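You operate a simulated robot arm through the tools that you are given. There is no shell and no other tool. Be economical: measure what you need, move in short steps, check, and stop when the job is done.

You run a simulated robot arm. Do the job below in one go: nothing can be reset, and whatever is moved stays where it is left.

## Task
Fetch the lint roll from the top of the white cabinet and set it on the white heat chart.

The check looks at the end state, three seconds after you hand in, the way a careful person would. Anything else that was tipped, shoved, dropped, spilled or broken makes it a failure.

## Robot
A 6-joint arm with a two-finger parallel gripper, fixed in place. Base frame: the origin is at the foot of the arm, x ahead of it, y to its left, z up; the work surface is at about z = 0.76. Lengths are in m, angles in degrees, forces in N, time in s.
With the tool pointing down near the work surface it reaches from about 0.26 to 0.68 m from the base axis. Its first joint turns from -66.0 to 66.0 degrees. Payload 2.9 kg.
Tool frame: the origin (TCP) lies between the finger pads and is the grasp point; the fingertips stand 0.03 m ahead of it; z points along the fingers, y is the line along which they close. Largest opening 0.11 m; finger width 0.02, thickness 0.01; the body of the gripper, 0.048 by 0.112 m, starts 0.055 m behind the TCP.
Orientation is told as [roll, pitch, yaw] about the base's x, y, z axes, in that order, counted from this pose: with the fingers straight down and closing along the base's y, the tool's x points along the base's -x, its y along +y and its z along -z.

## Interface
- The arm moves only by the tool nudge_tool. Its argument "plan" is a list of rows, each an object of numbers (a shift or turn left out is 0, a gripper value left out holds the last): "dx", "dy", "dz": the shift along the tool's x, y, z in m; "rx", "ry", "rz": the turn, a rotation vector about the tool's x, y, z in degrees; "jaw": the opening in per cent of the stroke, from 0 (shut) to 100 (fully open). In form: [{"dx": .., "dy": .., "dz": .., "rx": .., "ry": .., "rz": .., "jaw": ..}, ...]. A call has 1 to 10 rows; each row is the pose to reach, as a shift and turn from the pose commanded when the call began, along the tool's axes at that moment. Each row takes 0.2 s and may step no farther than 0.05 m and 8.6 degrees from the row before; otherwise, or with a gripper value out of range, the whole call is refused. Where a pose cannot be reached the arm comes as near as it can. A force on the tool above 40 N (or 10 N above the force at the start of the call, whichever is more), or a blocked arm, ends the call early, and 0.2 s more pass. Each finger travels about 0.108 m/s and halts on what it meets, pressing with about 34 N; the grip force reading is that of the motor and also rises with nothing between the fingers. The clock runs only during rows and for 0.2 s after the last one: add rows that repeat a pose to give the fingers time. The reply holds the time, the measured pose of the TCP, the force on the tool along the base axes, the opening and the grip force, in the units named above and with some noise, and new pictures: "views" is both (left out), scene, wrist or none.
- Cameras (640 x 400 px; columns grow to the right, rows downward): "scene" is fixed at [0.0811, 0.4378, 1.3832]; the picture's right is [-0.71, -0.71, 0.00], its down [-0.41, 0.41, -0.81] and it looks along [0.57, -0.57, -0.58] (base axes); focal length 333 px, centre (320, 200). "wrist" rides on the gripper at [-0.036, 0, -0.057] in the tool frame; the picture's right is [0.00, -1.00, 0.00], its down [0.97, 0.00, -0.24] and it looks along [0.24, 0.00, 0.97] (tool axes); focal length 218 px, centre (320, 200).
- measure_at(camera, pixels): for up to 12 pixels [column, row] of the newest picture of that camera ("zoom" is the newest enlarged one), the place [x, y, z] in the base frame of the surface seen there, good to about 0.002 m. No time passes.
- inspect(camera, box): a new picture of the part [left, top, right, bottom] of that camera's present view, enlarged. No time passes.
- finish_job(): hands the job in; it is judged then, once.

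Go step by step. Measure first, check grasps and placings, and put right what went wrong. The budget is 60 turns and 120 pictures, counting those below and the enlarged ones. Unless the task says otherwise, let go and move clear before handing in, and close with one line.

The tools are called after "Request:" as name(argument=value, ...) on one line, values as JSON. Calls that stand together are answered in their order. nudge_tool: Moves the arm, as the interface text tells. Its arguments: {"type":"object","properties":{"plan":{"type":"array"},"views":{"type":"string","enum":["both","scene","wrist","none"]}},"required":["plan"]} The other tools are called the same way: measure_at (camera, pixels) gives the place of the surface under pixels of a picture; inspect (camera, box) takes an enlarged picture of a part of a camera's view; finish_job () hands the job in.

At the start:

```text
time_s: 0.0
eef_pos: [0.4849, -0.0401, 0.9912]
ee_rot: [0.0, 0.0, 0.0]
force: [-0.4, -1.0, -0.6]
opening: 0.1101
gripper_force: 0.1
```

scene: 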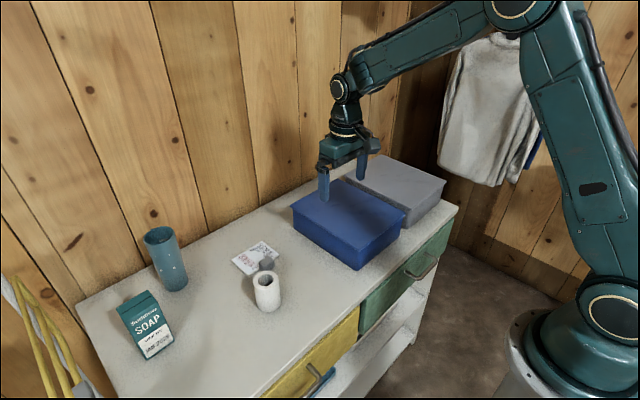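
wrist: 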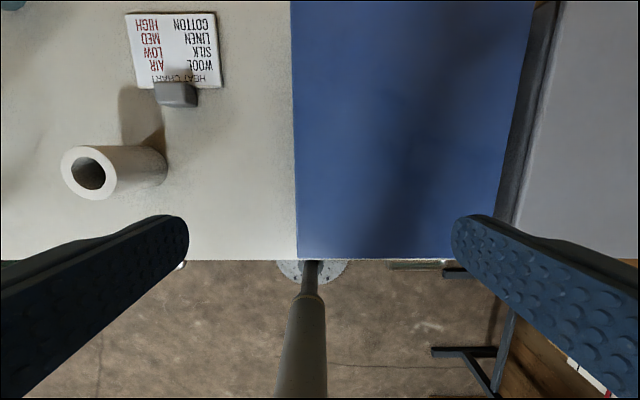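

The scene shows the white roll standing at about (267,292), with the heat chart behind it at (255,258) and a small grey object at (268,263) on the chart's edge. I'll enlarge and measure.

Request:
inspect(camera="scene", box=[210, 220, 310, 320])

Request:
inspect(camera="wrist", box=[40, 0, 260, 220])

Request:
measure_at(camera="wrist", pixels=[[128, 14], [215, 14], [221, 86], [140, 84], [178, 90], [178, 103], [158, 95], [196, 95], [65, 170], [112, 170], [88, 148], [88, 198]])

Request:
measure_at(camera="scene", pixels=[[254, 280], [279, 278], [266, 273], [266, 287], [257, 305], [268, 311], [280, 303], [266, 262], [255, 240], [234, 261]])

```text
4.00 times, centred on (260, 270) of scene
```

zoom: 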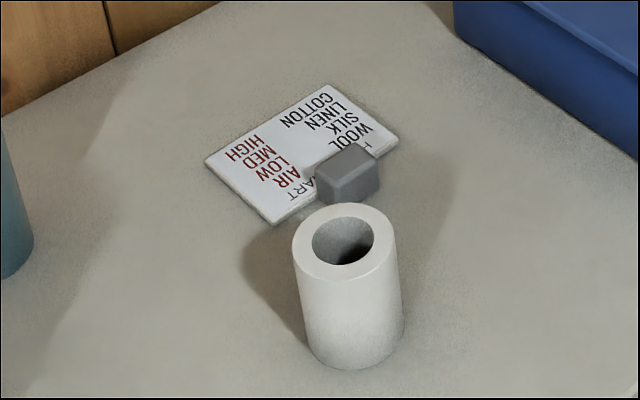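

```text
1.82 times, centred on (150, 110) of wrist
```

zoom: 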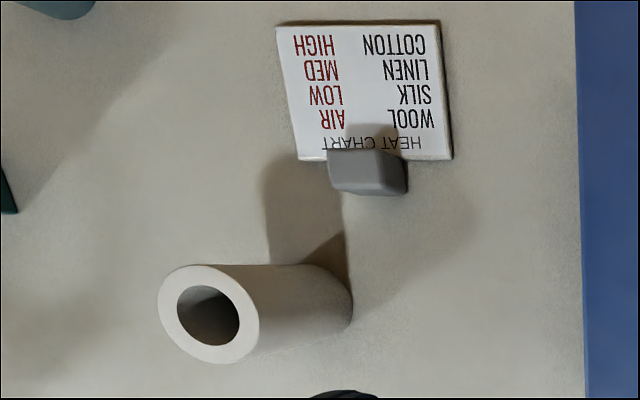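

```text
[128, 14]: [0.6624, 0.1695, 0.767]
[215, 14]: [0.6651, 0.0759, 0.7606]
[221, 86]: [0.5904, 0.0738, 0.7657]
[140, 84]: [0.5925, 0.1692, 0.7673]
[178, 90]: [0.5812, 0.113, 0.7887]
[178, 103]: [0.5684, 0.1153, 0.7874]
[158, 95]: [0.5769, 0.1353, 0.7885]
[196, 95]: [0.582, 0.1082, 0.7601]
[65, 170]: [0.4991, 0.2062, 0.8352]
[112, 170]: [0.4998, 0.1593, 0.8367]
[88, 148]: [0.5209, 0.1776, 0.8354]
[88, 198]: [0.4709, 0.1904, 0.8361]
```

```text
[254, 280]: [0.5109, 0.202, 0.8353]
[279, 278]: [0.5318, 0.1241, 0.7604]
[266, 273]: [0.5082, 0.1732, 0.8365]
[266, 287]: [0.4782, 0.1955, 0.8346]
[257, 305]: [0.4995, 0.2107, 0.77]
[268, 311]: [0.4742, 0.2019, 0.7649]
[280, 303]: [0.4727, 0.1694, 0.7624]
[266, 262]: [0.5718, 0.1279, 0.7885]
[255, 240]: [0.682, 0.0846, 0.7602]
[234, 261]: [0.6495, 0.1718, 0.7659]
```

The roll stands upright, about 0.05 wide and 0.076 tall, centred near (0.497, 0.184). A grey block sits at the chart's near edge, so I'll measure the block, chart, vase and wall more closely.

Request:
measure_at(camera="zoom", pixels=[[280, 28], [435, 28], [447, 155], [302, 157], [332, 152], [385, 153], [400, 158], [404, 190], [340, 185], [160, 310], [258, 320], [208, 362]])

Request:
measure_at(camera="scene", pixels=[[165, 235], [180, 270], [220, 180], [290, 150], [205, 215], [310, 215], [188, 280]])

Request:
inspect(camera="scene", box=[225, 235, 295, 279])

```text
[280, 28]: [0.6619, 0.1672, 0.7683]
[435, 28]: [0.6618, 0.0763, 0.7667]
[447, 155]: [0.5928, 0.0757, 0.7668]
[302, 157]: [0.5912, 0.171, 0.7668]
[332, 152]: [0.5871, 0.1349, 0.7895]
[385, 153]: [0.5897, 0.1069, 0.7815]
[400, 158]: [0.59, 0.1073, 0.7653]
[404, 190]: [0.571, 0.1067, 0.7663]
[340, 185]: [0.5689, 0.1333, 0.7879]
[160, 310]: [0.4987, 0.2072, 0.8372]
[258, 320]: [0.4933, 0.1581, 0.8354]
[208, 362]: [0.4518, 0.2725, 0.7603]
```

```text
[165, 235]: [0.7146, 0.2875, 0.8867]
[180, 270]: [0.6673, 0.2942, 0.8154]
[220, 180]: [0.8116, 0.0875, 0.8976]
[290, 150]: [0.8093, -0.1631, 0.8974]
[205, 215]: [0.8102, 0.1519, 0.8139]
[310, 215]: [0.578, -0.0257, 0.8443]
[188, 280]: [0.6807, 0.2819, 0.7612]
```

```text
9.09 times, centred on (260, 257) of scene
```

zoom: 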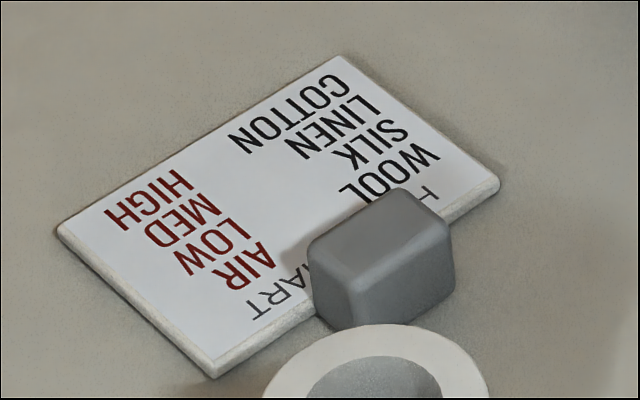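

The grey block stands in front of the chart (x 0.565–0.590). The chart covers x 0.591–0.662 and y 0.076–0.169, with its top at 0.767, so its centre (0.628, 0.122) has room. Next I'll move over the roll.

Request:
nudge_tool(plan=[{"dx": -0.002, "dy": 0.045, "jaw": 100}, {"dx": -0.004, "dy": 0.09}, {"dx": -0.006, "dy": 0.135}, {"dx": -0.009, "dy": 0.18}, {"dx": -0.011, "dy": 0.223}, {"dx": -0.011, "dy": 0.223, "dz": 0.04}, {"dx": -0.011, "dy": 0.223, "dz": 0.07}, {"dx": -0.011, "dy": 0.223, "dz": 0.07}])

```text
time_s: 1.8
eef_pos: [0.4967, 0.1825, 0.9208]
ee_rot: [0.0, 0.1, 0.0]
force: [0.3, -0.5, -0.7]
opening: 0.1102
gripper_force: 0.0
```

scene: 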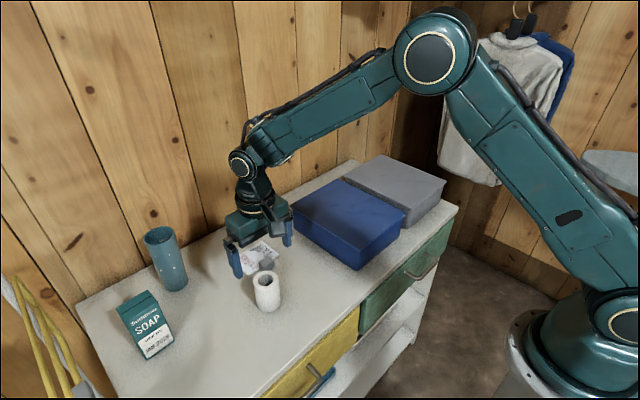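
wrist: 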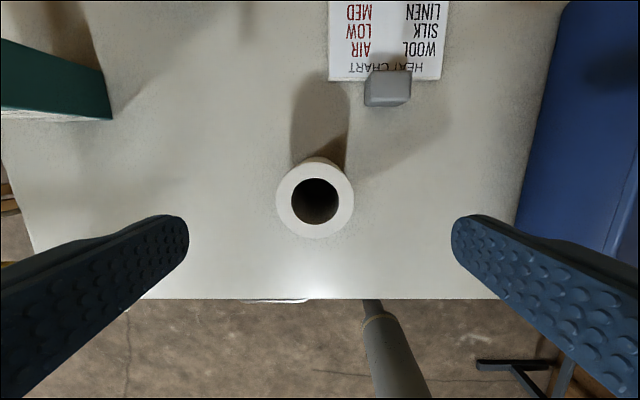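

The roll's ring sits centred at about (315,202), between the fingers. I'll check its rim before going down.

Request:
measure_at(camera="wrist", pixels=[[280, 200], [350, 200], [315, 234], [315, 168]])

```text
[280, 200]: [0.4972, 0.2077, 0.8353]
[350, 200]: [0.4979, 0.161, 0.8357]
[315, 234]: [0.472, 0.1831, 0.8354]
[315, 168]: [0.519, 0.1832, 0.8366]
```

The centre comes out at (0.496, 0.184), so the tool is aligned. I'll go down to z = 0.803 and close.

Request:
nudge_tool(plan=[{"dy": 0.002, "dz": 0.035}, {"dy": 0.002, "dz": 0.07}, {"dy": 0.002, "dz": 0.1}, {"dy": 0.002, "dz": 0.118}, {"dy": 0.002, "dz": 0.118, "jaw": 60}, {"dy": 0.002, "dz": 0.118, "jaw": 50}, {"dy": 0.002, "dz": 0.118, "jaw": 38}, {"dy": 0.002, "dz": 0.118, "jaw": 38}])

```text
time_s: 3.6
eef_pos: [0.496, 0.1837, 0.8037]
ee_rot: [0.0, 0.0, 0.0]
force: [0.2, -0.2, -0.2]
opening: 0.055
gripper_force: 33.7
```

scene: 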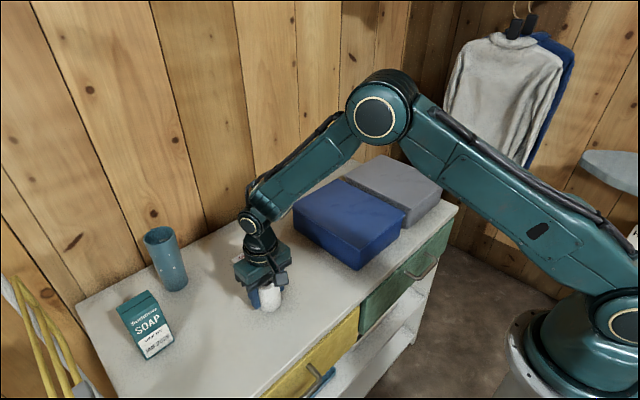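
wrist: 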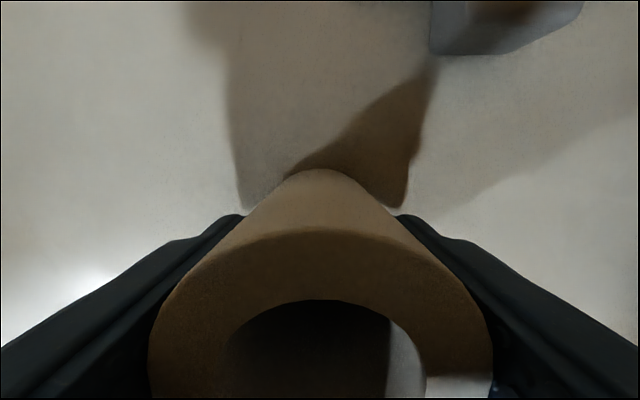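

The fingers stopped at 0.055 with 34 N on the roll. I'll lift a little and check the hold.

Request:
nudge_tool(plan=[{"dz": -0.02, "jaw": 38}, {"dz": -0.05}, {"dz": -0.075}, {"dz": -0.075}])

```text
time_s: 4.6
eef_pos: [0.4946, 0.1817, 0.8788]
ee_rot: [-0.1, 0.1, 0.0]
force: [0.4, -0.5, -0.1]
opening: 0.0545
gripper_force: 34.0
```

scene: 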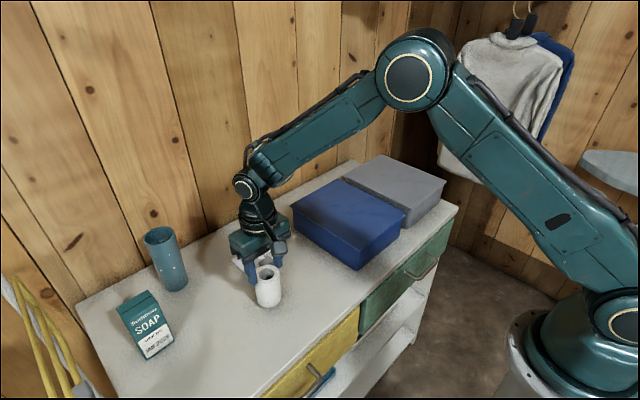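
wrist: 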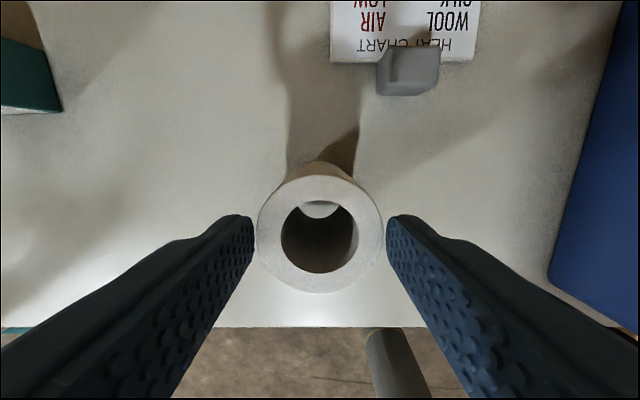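

In the wrist view the roll's rim, at about (320,233), looks farther from the camera than before, so it may have slipped. I'll measure it.

Request:
measure_at(camera="wrist", pixels=[[262, 230], [378, 230], [320, 285], [320, 185], [320, 166], [320, 210]])

Request:
inspect(camera="scene", box=[210, 220, 310, 320])

```text
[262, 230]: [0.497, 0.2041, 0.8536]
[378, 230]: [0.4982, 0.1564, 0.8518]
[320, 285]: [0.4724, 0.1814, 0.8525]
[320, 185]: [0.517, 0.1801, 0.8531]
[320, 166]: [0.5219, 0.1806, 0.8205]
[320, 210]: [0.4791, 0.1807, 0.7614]
```

```text
4.00 times, centred on (260, 270) of scene
```

zoom: 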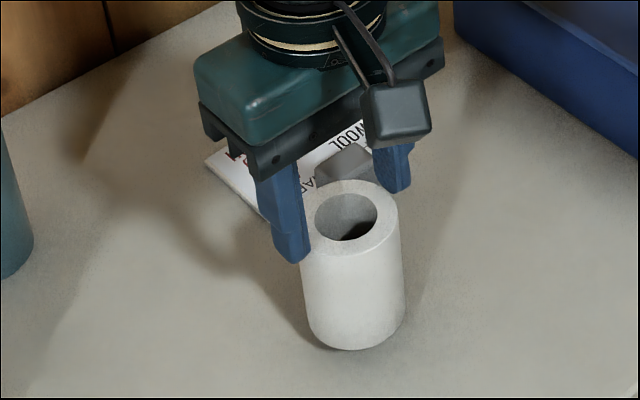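

The rim top is now at 0.853. The roll rose only 0.017 while the tool rose 0.075, so it slipped to the fingertips. I'll lower it back to the cabinet top and take a fresh grip.

Request:
nudge_tool(plan=[{"dz": 0.004}, {"dz": 0.008}, {"dz": 0.012}, {"dz": 0.016}])

Request:
measure_at(camera="wrist", pixels=[[262, 230], [378, 230], [320, 285], [320, 185]])

Request:
inspect(camera="scene", box=[210, 220, 310, 320])

```text
time_s: 5.6
eef_pos: [0.4957, 0.1826, 0.8629]
ee_rot: [0.0, 0.0, 0.0]
force: [-1.1, -0.1, 4.2]
opening: 0.0546
gripper_force: 34.0
```

scene: 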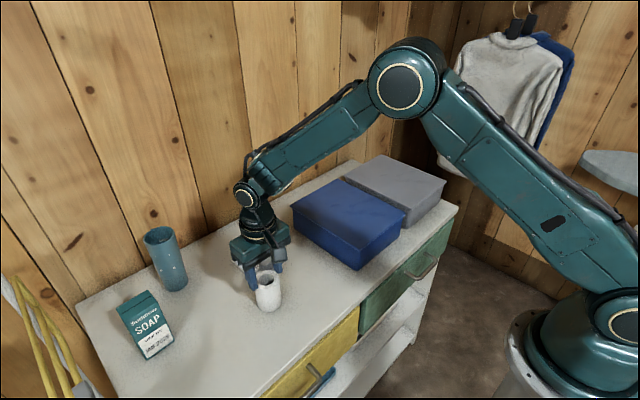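
wrist: 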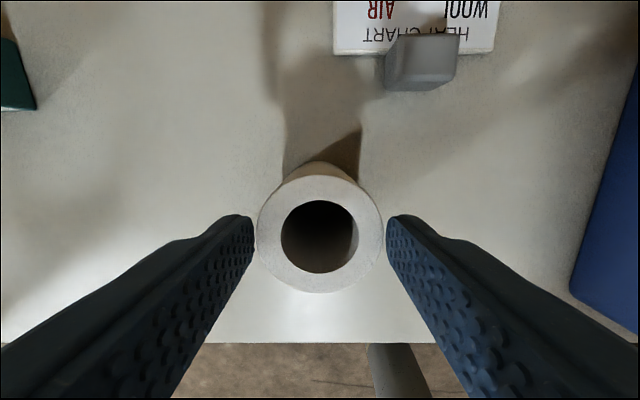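

```text
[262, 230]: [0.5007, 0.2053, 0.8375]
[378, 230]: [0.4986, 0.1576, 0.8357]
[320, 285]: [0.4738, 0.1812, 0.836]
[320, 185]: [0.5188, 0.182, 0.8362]
```

```text
4.00 times, centred on (260, 270) of scene
```

zoom: 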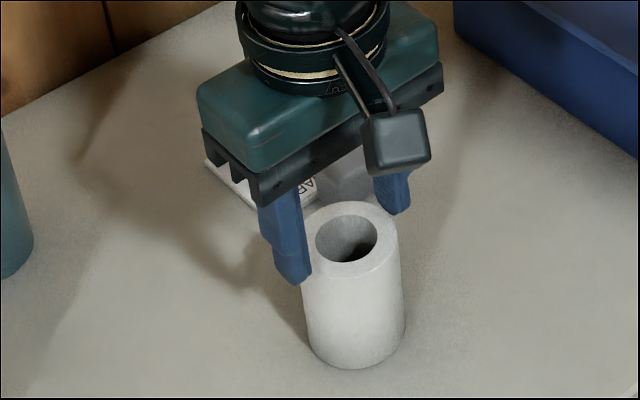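

The roll stands back on the cabinet with its top at 0.836, and the fingers still show 0.0546. I'll open, rise clear and close on nothing, to learn whether the jaws can go narrower than 0.055.

Request:
nudge_tool(plan=[{"jaw": 75}, {"jaw": 75}, {"dz": -0.03, "jaw": 75}, {"dz": -0.06, "jaw": 75}, {"dz": -0.06, "jaw": 38}, {"dz": -0.06, "jaw": 20}, {"dz": -0.06, "jaw": 20}, {"dz": -0.06, "jaw": 20}])

```text
time_s: 7.4
eef_pos: [0.4977, 0.183, 0.9226]
ee_rot: [0.0, 0.0, 0.0]
force: [-0.8, -1.7, 0.7]
opening: 0.0219
gripper_force: 0.0
```

scene: 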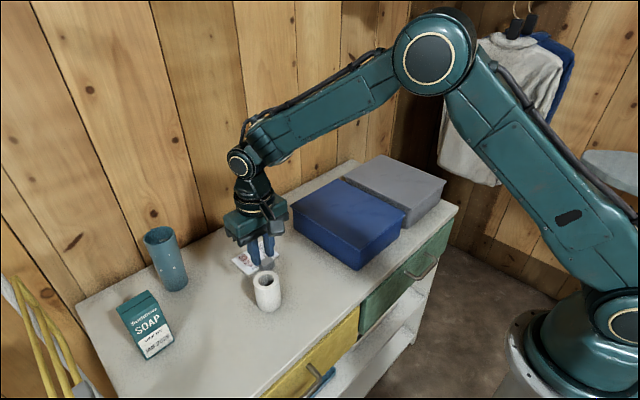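
wrist: 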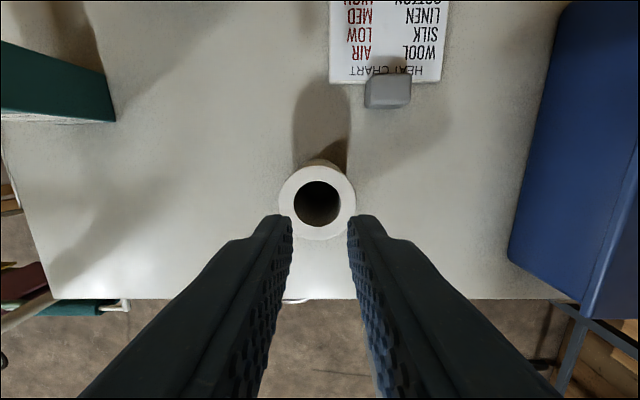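

The jaws close freely to 0.022, so the earlier grip on the roll was real; the roll is slippery. I'll take it again lower, then lift it slowly.

Request:
nudge_tool(plan=[{"jaw": 80}, {"jaw": 80}, {"jaw": 80, "dz": 0.04}, {"jaw": 80, "dz": 0.08}, {"jaw": 80, "dz": 0.11}, {"jaw": 80, "dz": 0.125}, {"jaw": 80, "dz": 0.125}, {"jaw": 0, "dz": 0.125}, {"jaw": 0, "dz": 0.125}, {"jaw": 0, "dz": 0.125}], views="wrist")

Request:
nudge_tool(plan=[{"dz": -0.001}, {"dz": -0.002}, {"dz": -0.003}, {"dz": -0.005}, {"dz": -0.007}, {"dz": -0.009}, {"dz": -0.011}, {"dz": -0.013}, {"dz": -0.014}, {"dz": -0.015}])

```text
time_s: 9.6
eef_pos: [0.4966, 0.1798, 0.7962]
ee_rot: [0.0, 0.0, 0.0]
force: [-1.0, -0.4, 0.9]
opening: 0.0547
gripper_force: 33.9
```

wrist: 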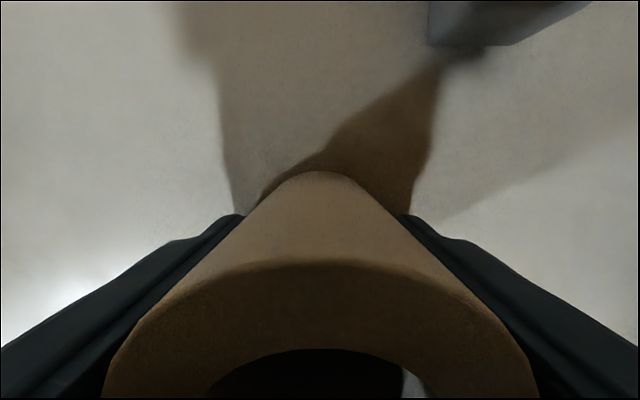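

```text
time_s: 11.8
eef_pos: [0.4956, 0.1834, 0.8136]
ee_rot: [-0.1, 0.0, -0.1]
force: [-0.3, 0.2, -0.3]
opening: 0.0546
gripper_force: 34.0
```

scene: 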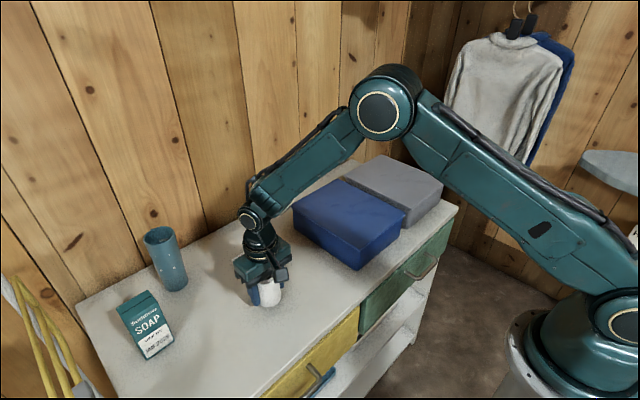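
wrist: 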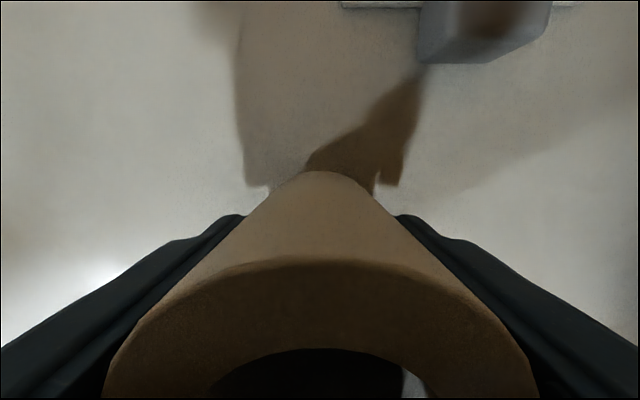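

The rim sits at the same rows (about 263) in both wrist pictures, so the slow lift kept the roll in place. I'll measure it and go on slowly.

Request:
measure_at(camera="wrist", pixels=[[250, 290], [320, 270], [320, 320], [400, 300], [320, 176]])

Request:
nudge_tool(plan=[{"dz": -0.001}, {"dz": -0.003}, {"dz": -0.005}, {"dz": -0.008}, {"dz": -0.011}, {"dz": -0.014}, {"dz": -0.017}, {"dz": -0.019}, {"dz": -0.02}, {"dz": -0.02}])

```text
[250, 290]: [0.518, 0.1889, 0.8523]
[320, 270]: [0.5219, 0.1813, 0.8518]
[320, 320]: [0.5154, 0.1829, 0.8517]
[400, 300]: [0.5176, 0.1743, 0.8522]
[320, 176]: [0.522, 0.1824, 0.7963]
```

```text
time_s: 14.0
eef_pos: [0.4974, 0.1835, 0.8334]
ee_rot: [0.1, -0.1, 0.1]
force: [0.0, 0.8, 0.3]
opening: 0.0547
gripper_force: 33.8
```

scene: 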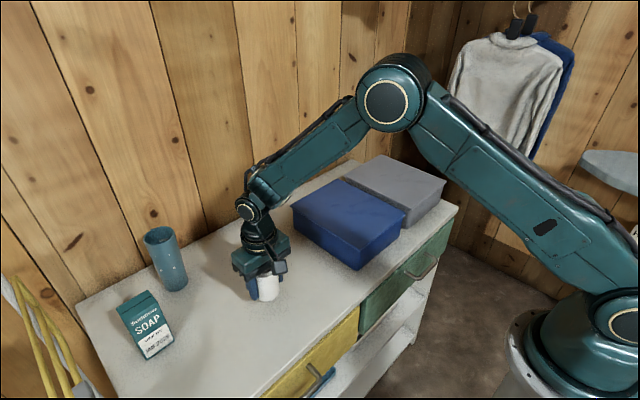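
wrist: 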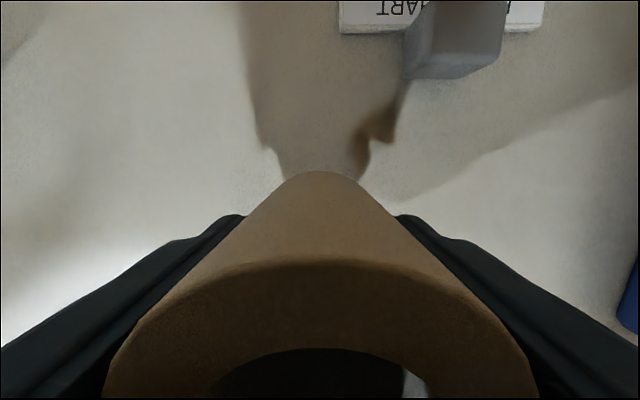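

The hold is steady, with the roll's bottom near 0.797. I'll raise it another 0.02 and then carry it forward, keeping left of the grey block.

Request:
nudge_tool(plan=[{"dz": -0.002}, {"dz": -0.005}, {"dz": -0.009}, {"dz": -0.013, "dx": -0.002}, {"dz": -0.016, "dx": -0.007}, {"dz": -0.018, "dx": -0.014}, {"dz": -0.02, "dx": -0.023}, {"dz": -0.02, "dx": -0.032}, {"dz": -0.02, "dx": -0.038}, {"dz": -0.02, "dx": -0.04}], views="wrist")

Request:
nudge_tool(plan=[{"dx": -0.002}, {"dx": -0.007}, {"dx": -0.016}, {"dx": -0.027}, {"dx": -0.04}, {"dx": -0.053}, {"dx": -0.066}, {"dx": -0.077}, {"dx": -0.086}, {"dx": -0.09}])

```text
time_s: 16.2
eef_pos: [0.5372, 0.1847, 0.8519]
ee_rot: [-0.1, 0.0, 0.0]
force: [0.1, 0.0, -0.5]
opening: 0.0547
gripper_force: 33.7
```

wrist: 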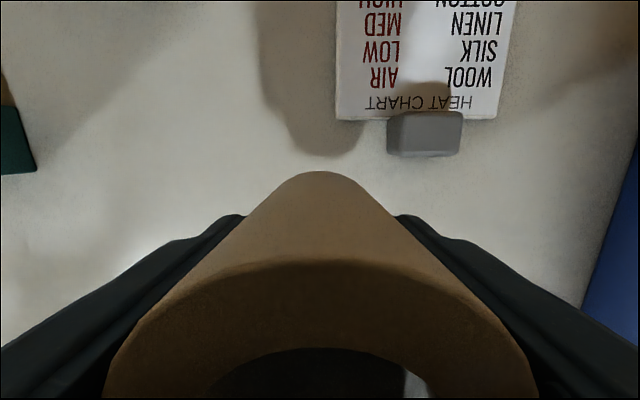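

```text
time_s: 18.4
eef_pos: [0.6258, 0.1843, 0.8527]
ee_rot: [0.0, -0.1, 0.0]
force: [-0.1, -0.8, -0.3]
opening: 0.0545
gripper_force: 34.5
```

scene: 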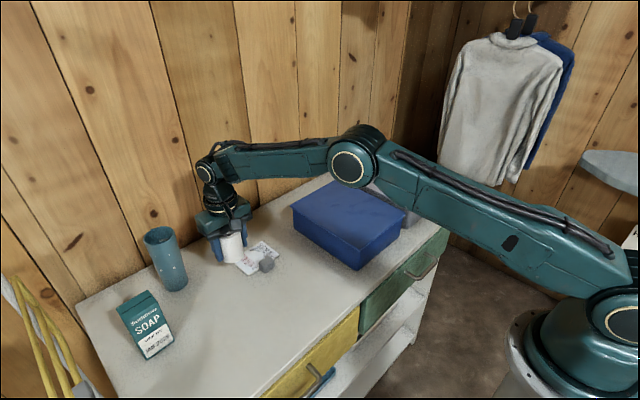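
wrist: 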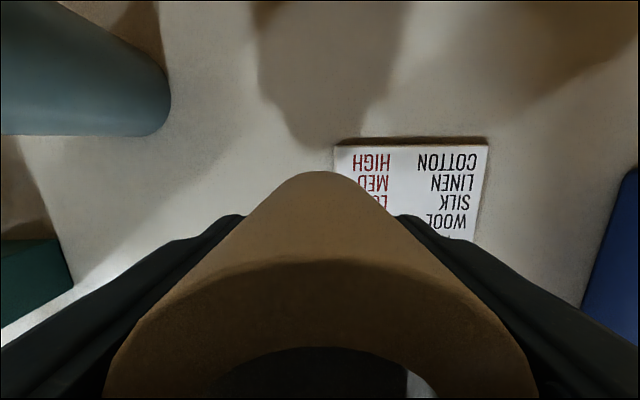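

The roll is still held, and x = 0.626 is in line with the chart's middle. I'll move sideways by -0.060 to y ≈ 0.123.

Request:
nudge_tool(plan=[{"dy": -0.002}, {"dy": -0.007}, {"dy": -0.014}, {"dy": -0.023}, {"dy": -0.033}, {"dy": -0.043}, {"dy": -0.051}, {"dy": -0.057}, {"dy": -0.06}, {"dy": -0.06}])

Request:
inspect(camera="scene", box=[200, 200, 300, 300])

Request:
measure_at(camera="wrist", pixels=[[320, 270], [320, 176]])

```text
time_s: 20.6
eef_pos: [0.6261, 0.1245, 0.8513]
ee_rot: [0.0, 0.0, 0.1]
force: [-0.9, -0.7, -0.6]
opening: 0.0548
gripper_force: 34.0
```

scene: 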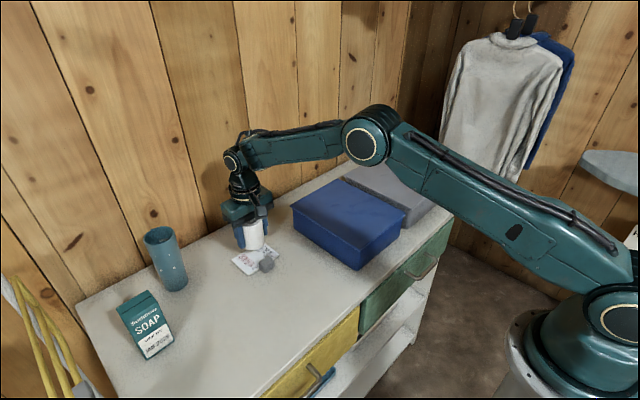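
wrist: 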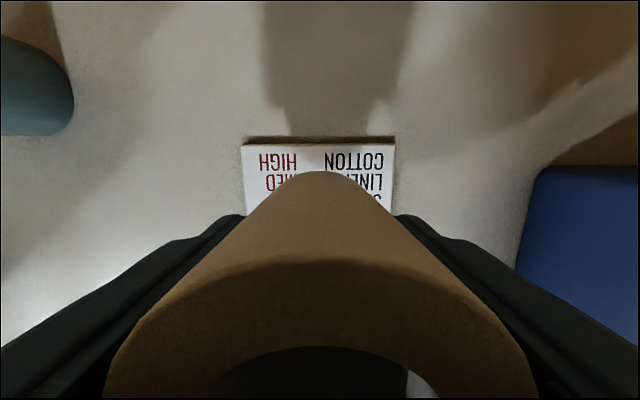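

```text
4.00 times, centred on (250, 250) of scene
```

zoom: 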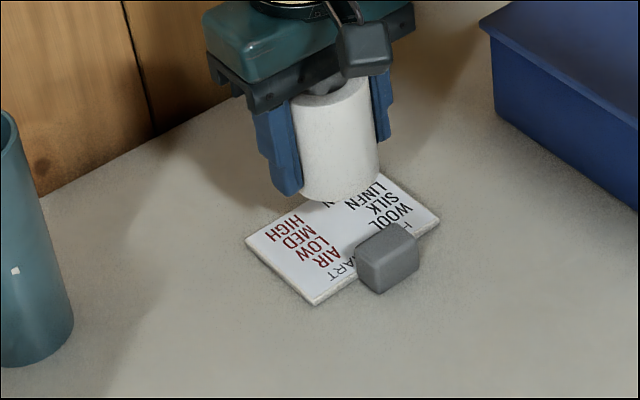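

```text
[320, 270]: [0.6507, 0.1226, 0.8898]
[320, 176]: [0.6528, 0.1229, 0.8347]
```

The roll is centred over the chart at about (0.627, 0.123). Its top reads 0.890, so its bottom is about 0.047 above the chart. I'll lower it gently.

Request:
nudge_tool(plan=[{"dz": 0.003}, {"dz": 0.008}, {"dz": 0.014}, {"dz": 0.02}, {"dz": 0.026}, {"dz": 0.032}, {"dz": 0.037}, {"dz": 0.041}, {"dz": 0.043}, {"dz": 0.044}], views="none")

Request:
nudge_tool(plan=[{"dz": 0.001}, {"dz": 0.002}, {"dz": 0.0025}])

Request:
measure_at(camera="wrist", pixels=[[320, 270], [320, 176], [320, 320]])

Request:
inspect(camera="scene", box=[200, 200, 300, 300])

```text
time_s: 22.8
eef_pos: [0.6268, 0.1227, 0.8078]
ee_rot: [-0.1, 0.0, 0.0]
force: [-0.6, 0.1, -1.0]
opening: 0.0548
gripper_force: 33.9
```

```text
time_s: 23.6
eef_pos: [0.6266, 0.1232, 0.8055]
ee_rot: [0.0, -0.1, -0.1]
force: [0.2, -0.3, -1.1]
opening: 0.0548
gripper_force: 33.4
```

scene: 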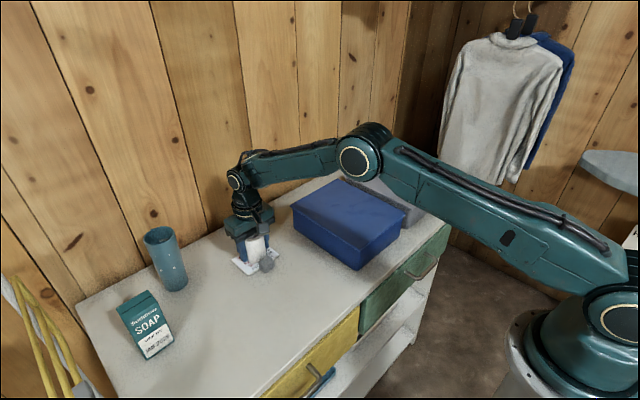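
wrist: 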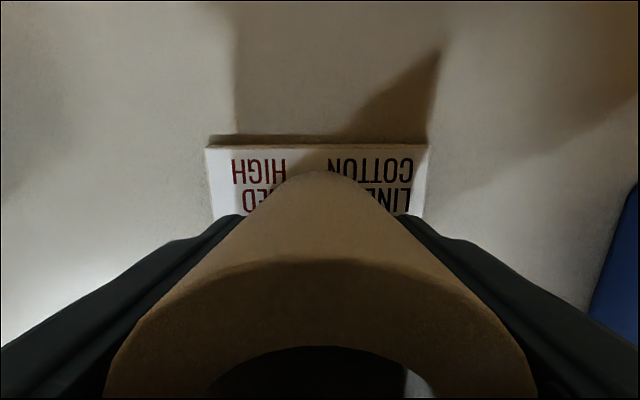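

```text
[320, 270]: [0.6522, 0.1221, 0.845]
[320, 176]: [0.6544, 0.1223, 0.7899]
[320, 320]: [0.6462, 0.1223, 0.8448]
```

```text
4.00 times, centred on (250, 250) of scene
```

zoom: 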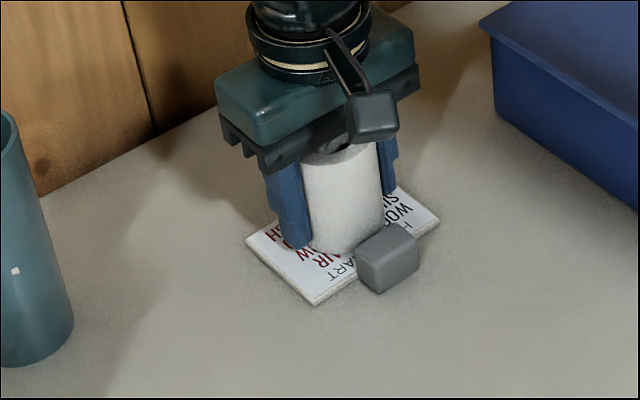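

There is no contact force yet, and the top at 0.845 is about 2 mm above the seated height. I'll lower in half-millimetre steps until the force shows contact.

Request:
nudge_tool(plan=[{"dz": 0.0005}, {"dz": 0.001}, {"dz": 0.0015}], views="none")

```text
time_s: 24.4
eef_pos: [0.626, 0.124, 0.8049]
ee_rot: [0.0, 0.0, 0.0]
force: [0.3, -0.6, -0.5]
opening: 0.055
gripper_force: 33.7
```

Request:
nudge_tool(plan=[{"dz": 0.0005}, {"dz": 0.001}, {"dz": 0.001}], views="none")

```text
time_s: 25.2
eef_pos: [0.6266, 0.1241, 0.8029]
ee_rot: [0.0, 0.0, 0.0]
force: [0.1, -0.1, 0.5]
opening: 0.0547
gripper_force: 33.8
```

The force has turned slightly upward (0.5 N), which is near the noise. I'll take one more small step.

Request:
nudge_tool(plan=[{"dz": 0.0005}, {"dz": 0.001}, {"dz": 0.001}])

Request:
measure_at(camera="wrist", pixels=[[320, 270], [310, 285], [320, 320]])

```text
time_s: 26.0
eef_pos: [0.6271, 0.1242, 0.8028]
ee_rot: [0.0, -0.1, 0.1]
force: [-1.4, -1.4, 4.9]
opening: 0.0547
gripper_force: 33.7
```

scene: 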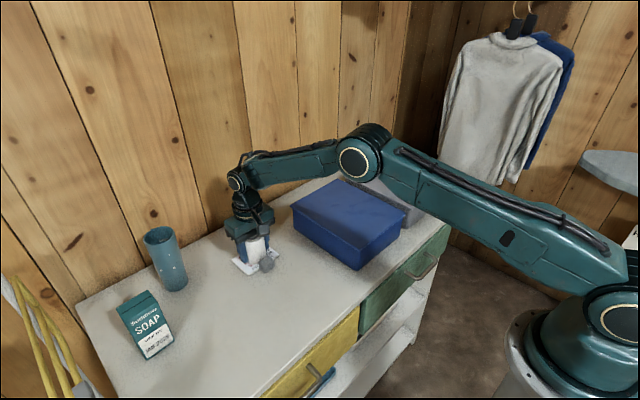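
wrist: 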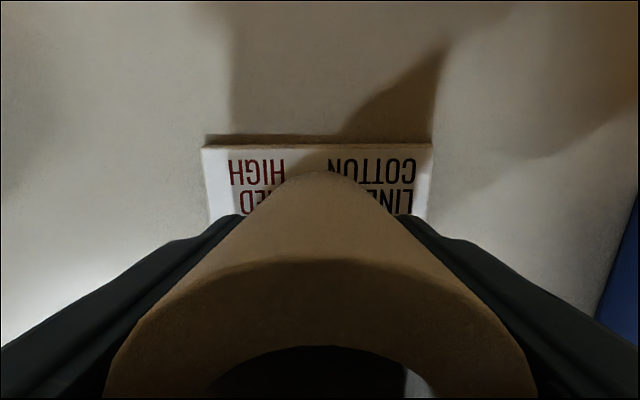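

```text
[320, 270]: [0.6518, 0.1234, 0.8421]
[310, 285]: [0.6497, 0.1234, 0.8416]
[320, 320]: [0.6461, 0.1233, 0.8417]
```

Contact is clear at 4.9 N, and the top at 0.842 shows the roll is seated. I'll open and rise straight up.

Request:
nudge_tool(plan=[{"jaw": 60}, {"jaw": 75}, {"jaw": 85}, {"jaw": 85}, {"dz": -0.02}, {"dz": -0.05}, {"dz": -0.09}, {"dz": -0.13}, {"dz": -0.15}, {"dz": -0.15}])

Request:
inspect(camera="scene", box=[200, 200, 300, 300])

```text
time_s: 28.2
eef_pos: [0.627, 0.1213, 0.9528]
ee_rot: [0.0, 0.0, 0.0]
force: [-0.2, 0.0, 0.8]
opening: 0.0937
gripper_force: 0.1
```

scene: 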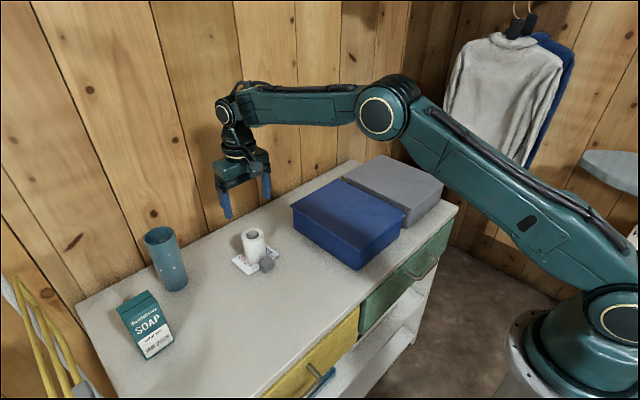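
wrist: 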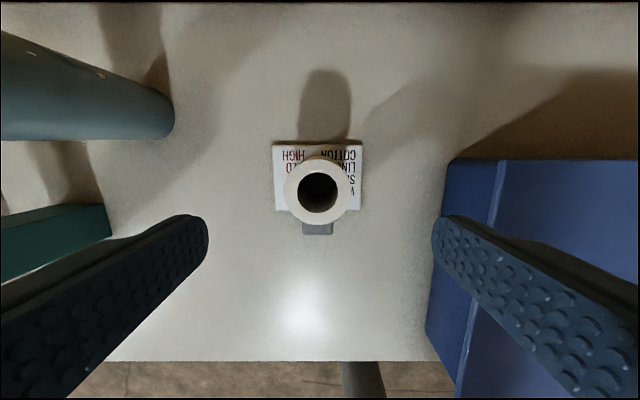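

```text
4.00 times, centred on (250, 250) of scene
```

zoom: 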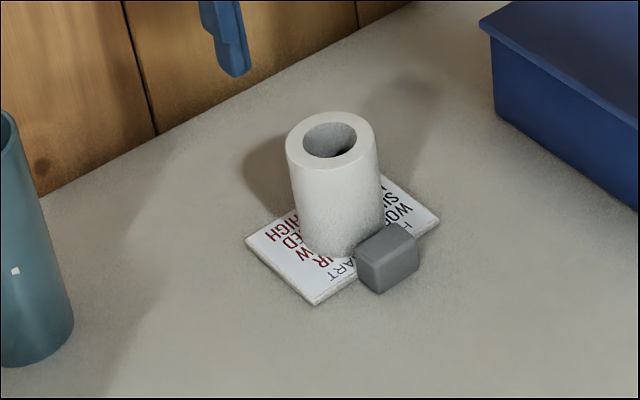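

The roll stands upright on the chart at about (253,243), the gripper is clear, and the block, vase, soap and boxes are where they were. I'm handing in.

Request:
finish_job()

```text
The job is handed in.
```

The lint roll is standing upright on the white heat chart, released with the arm clear; it slipped in the grip on the first lift but did not fall, and nothing else was moved.
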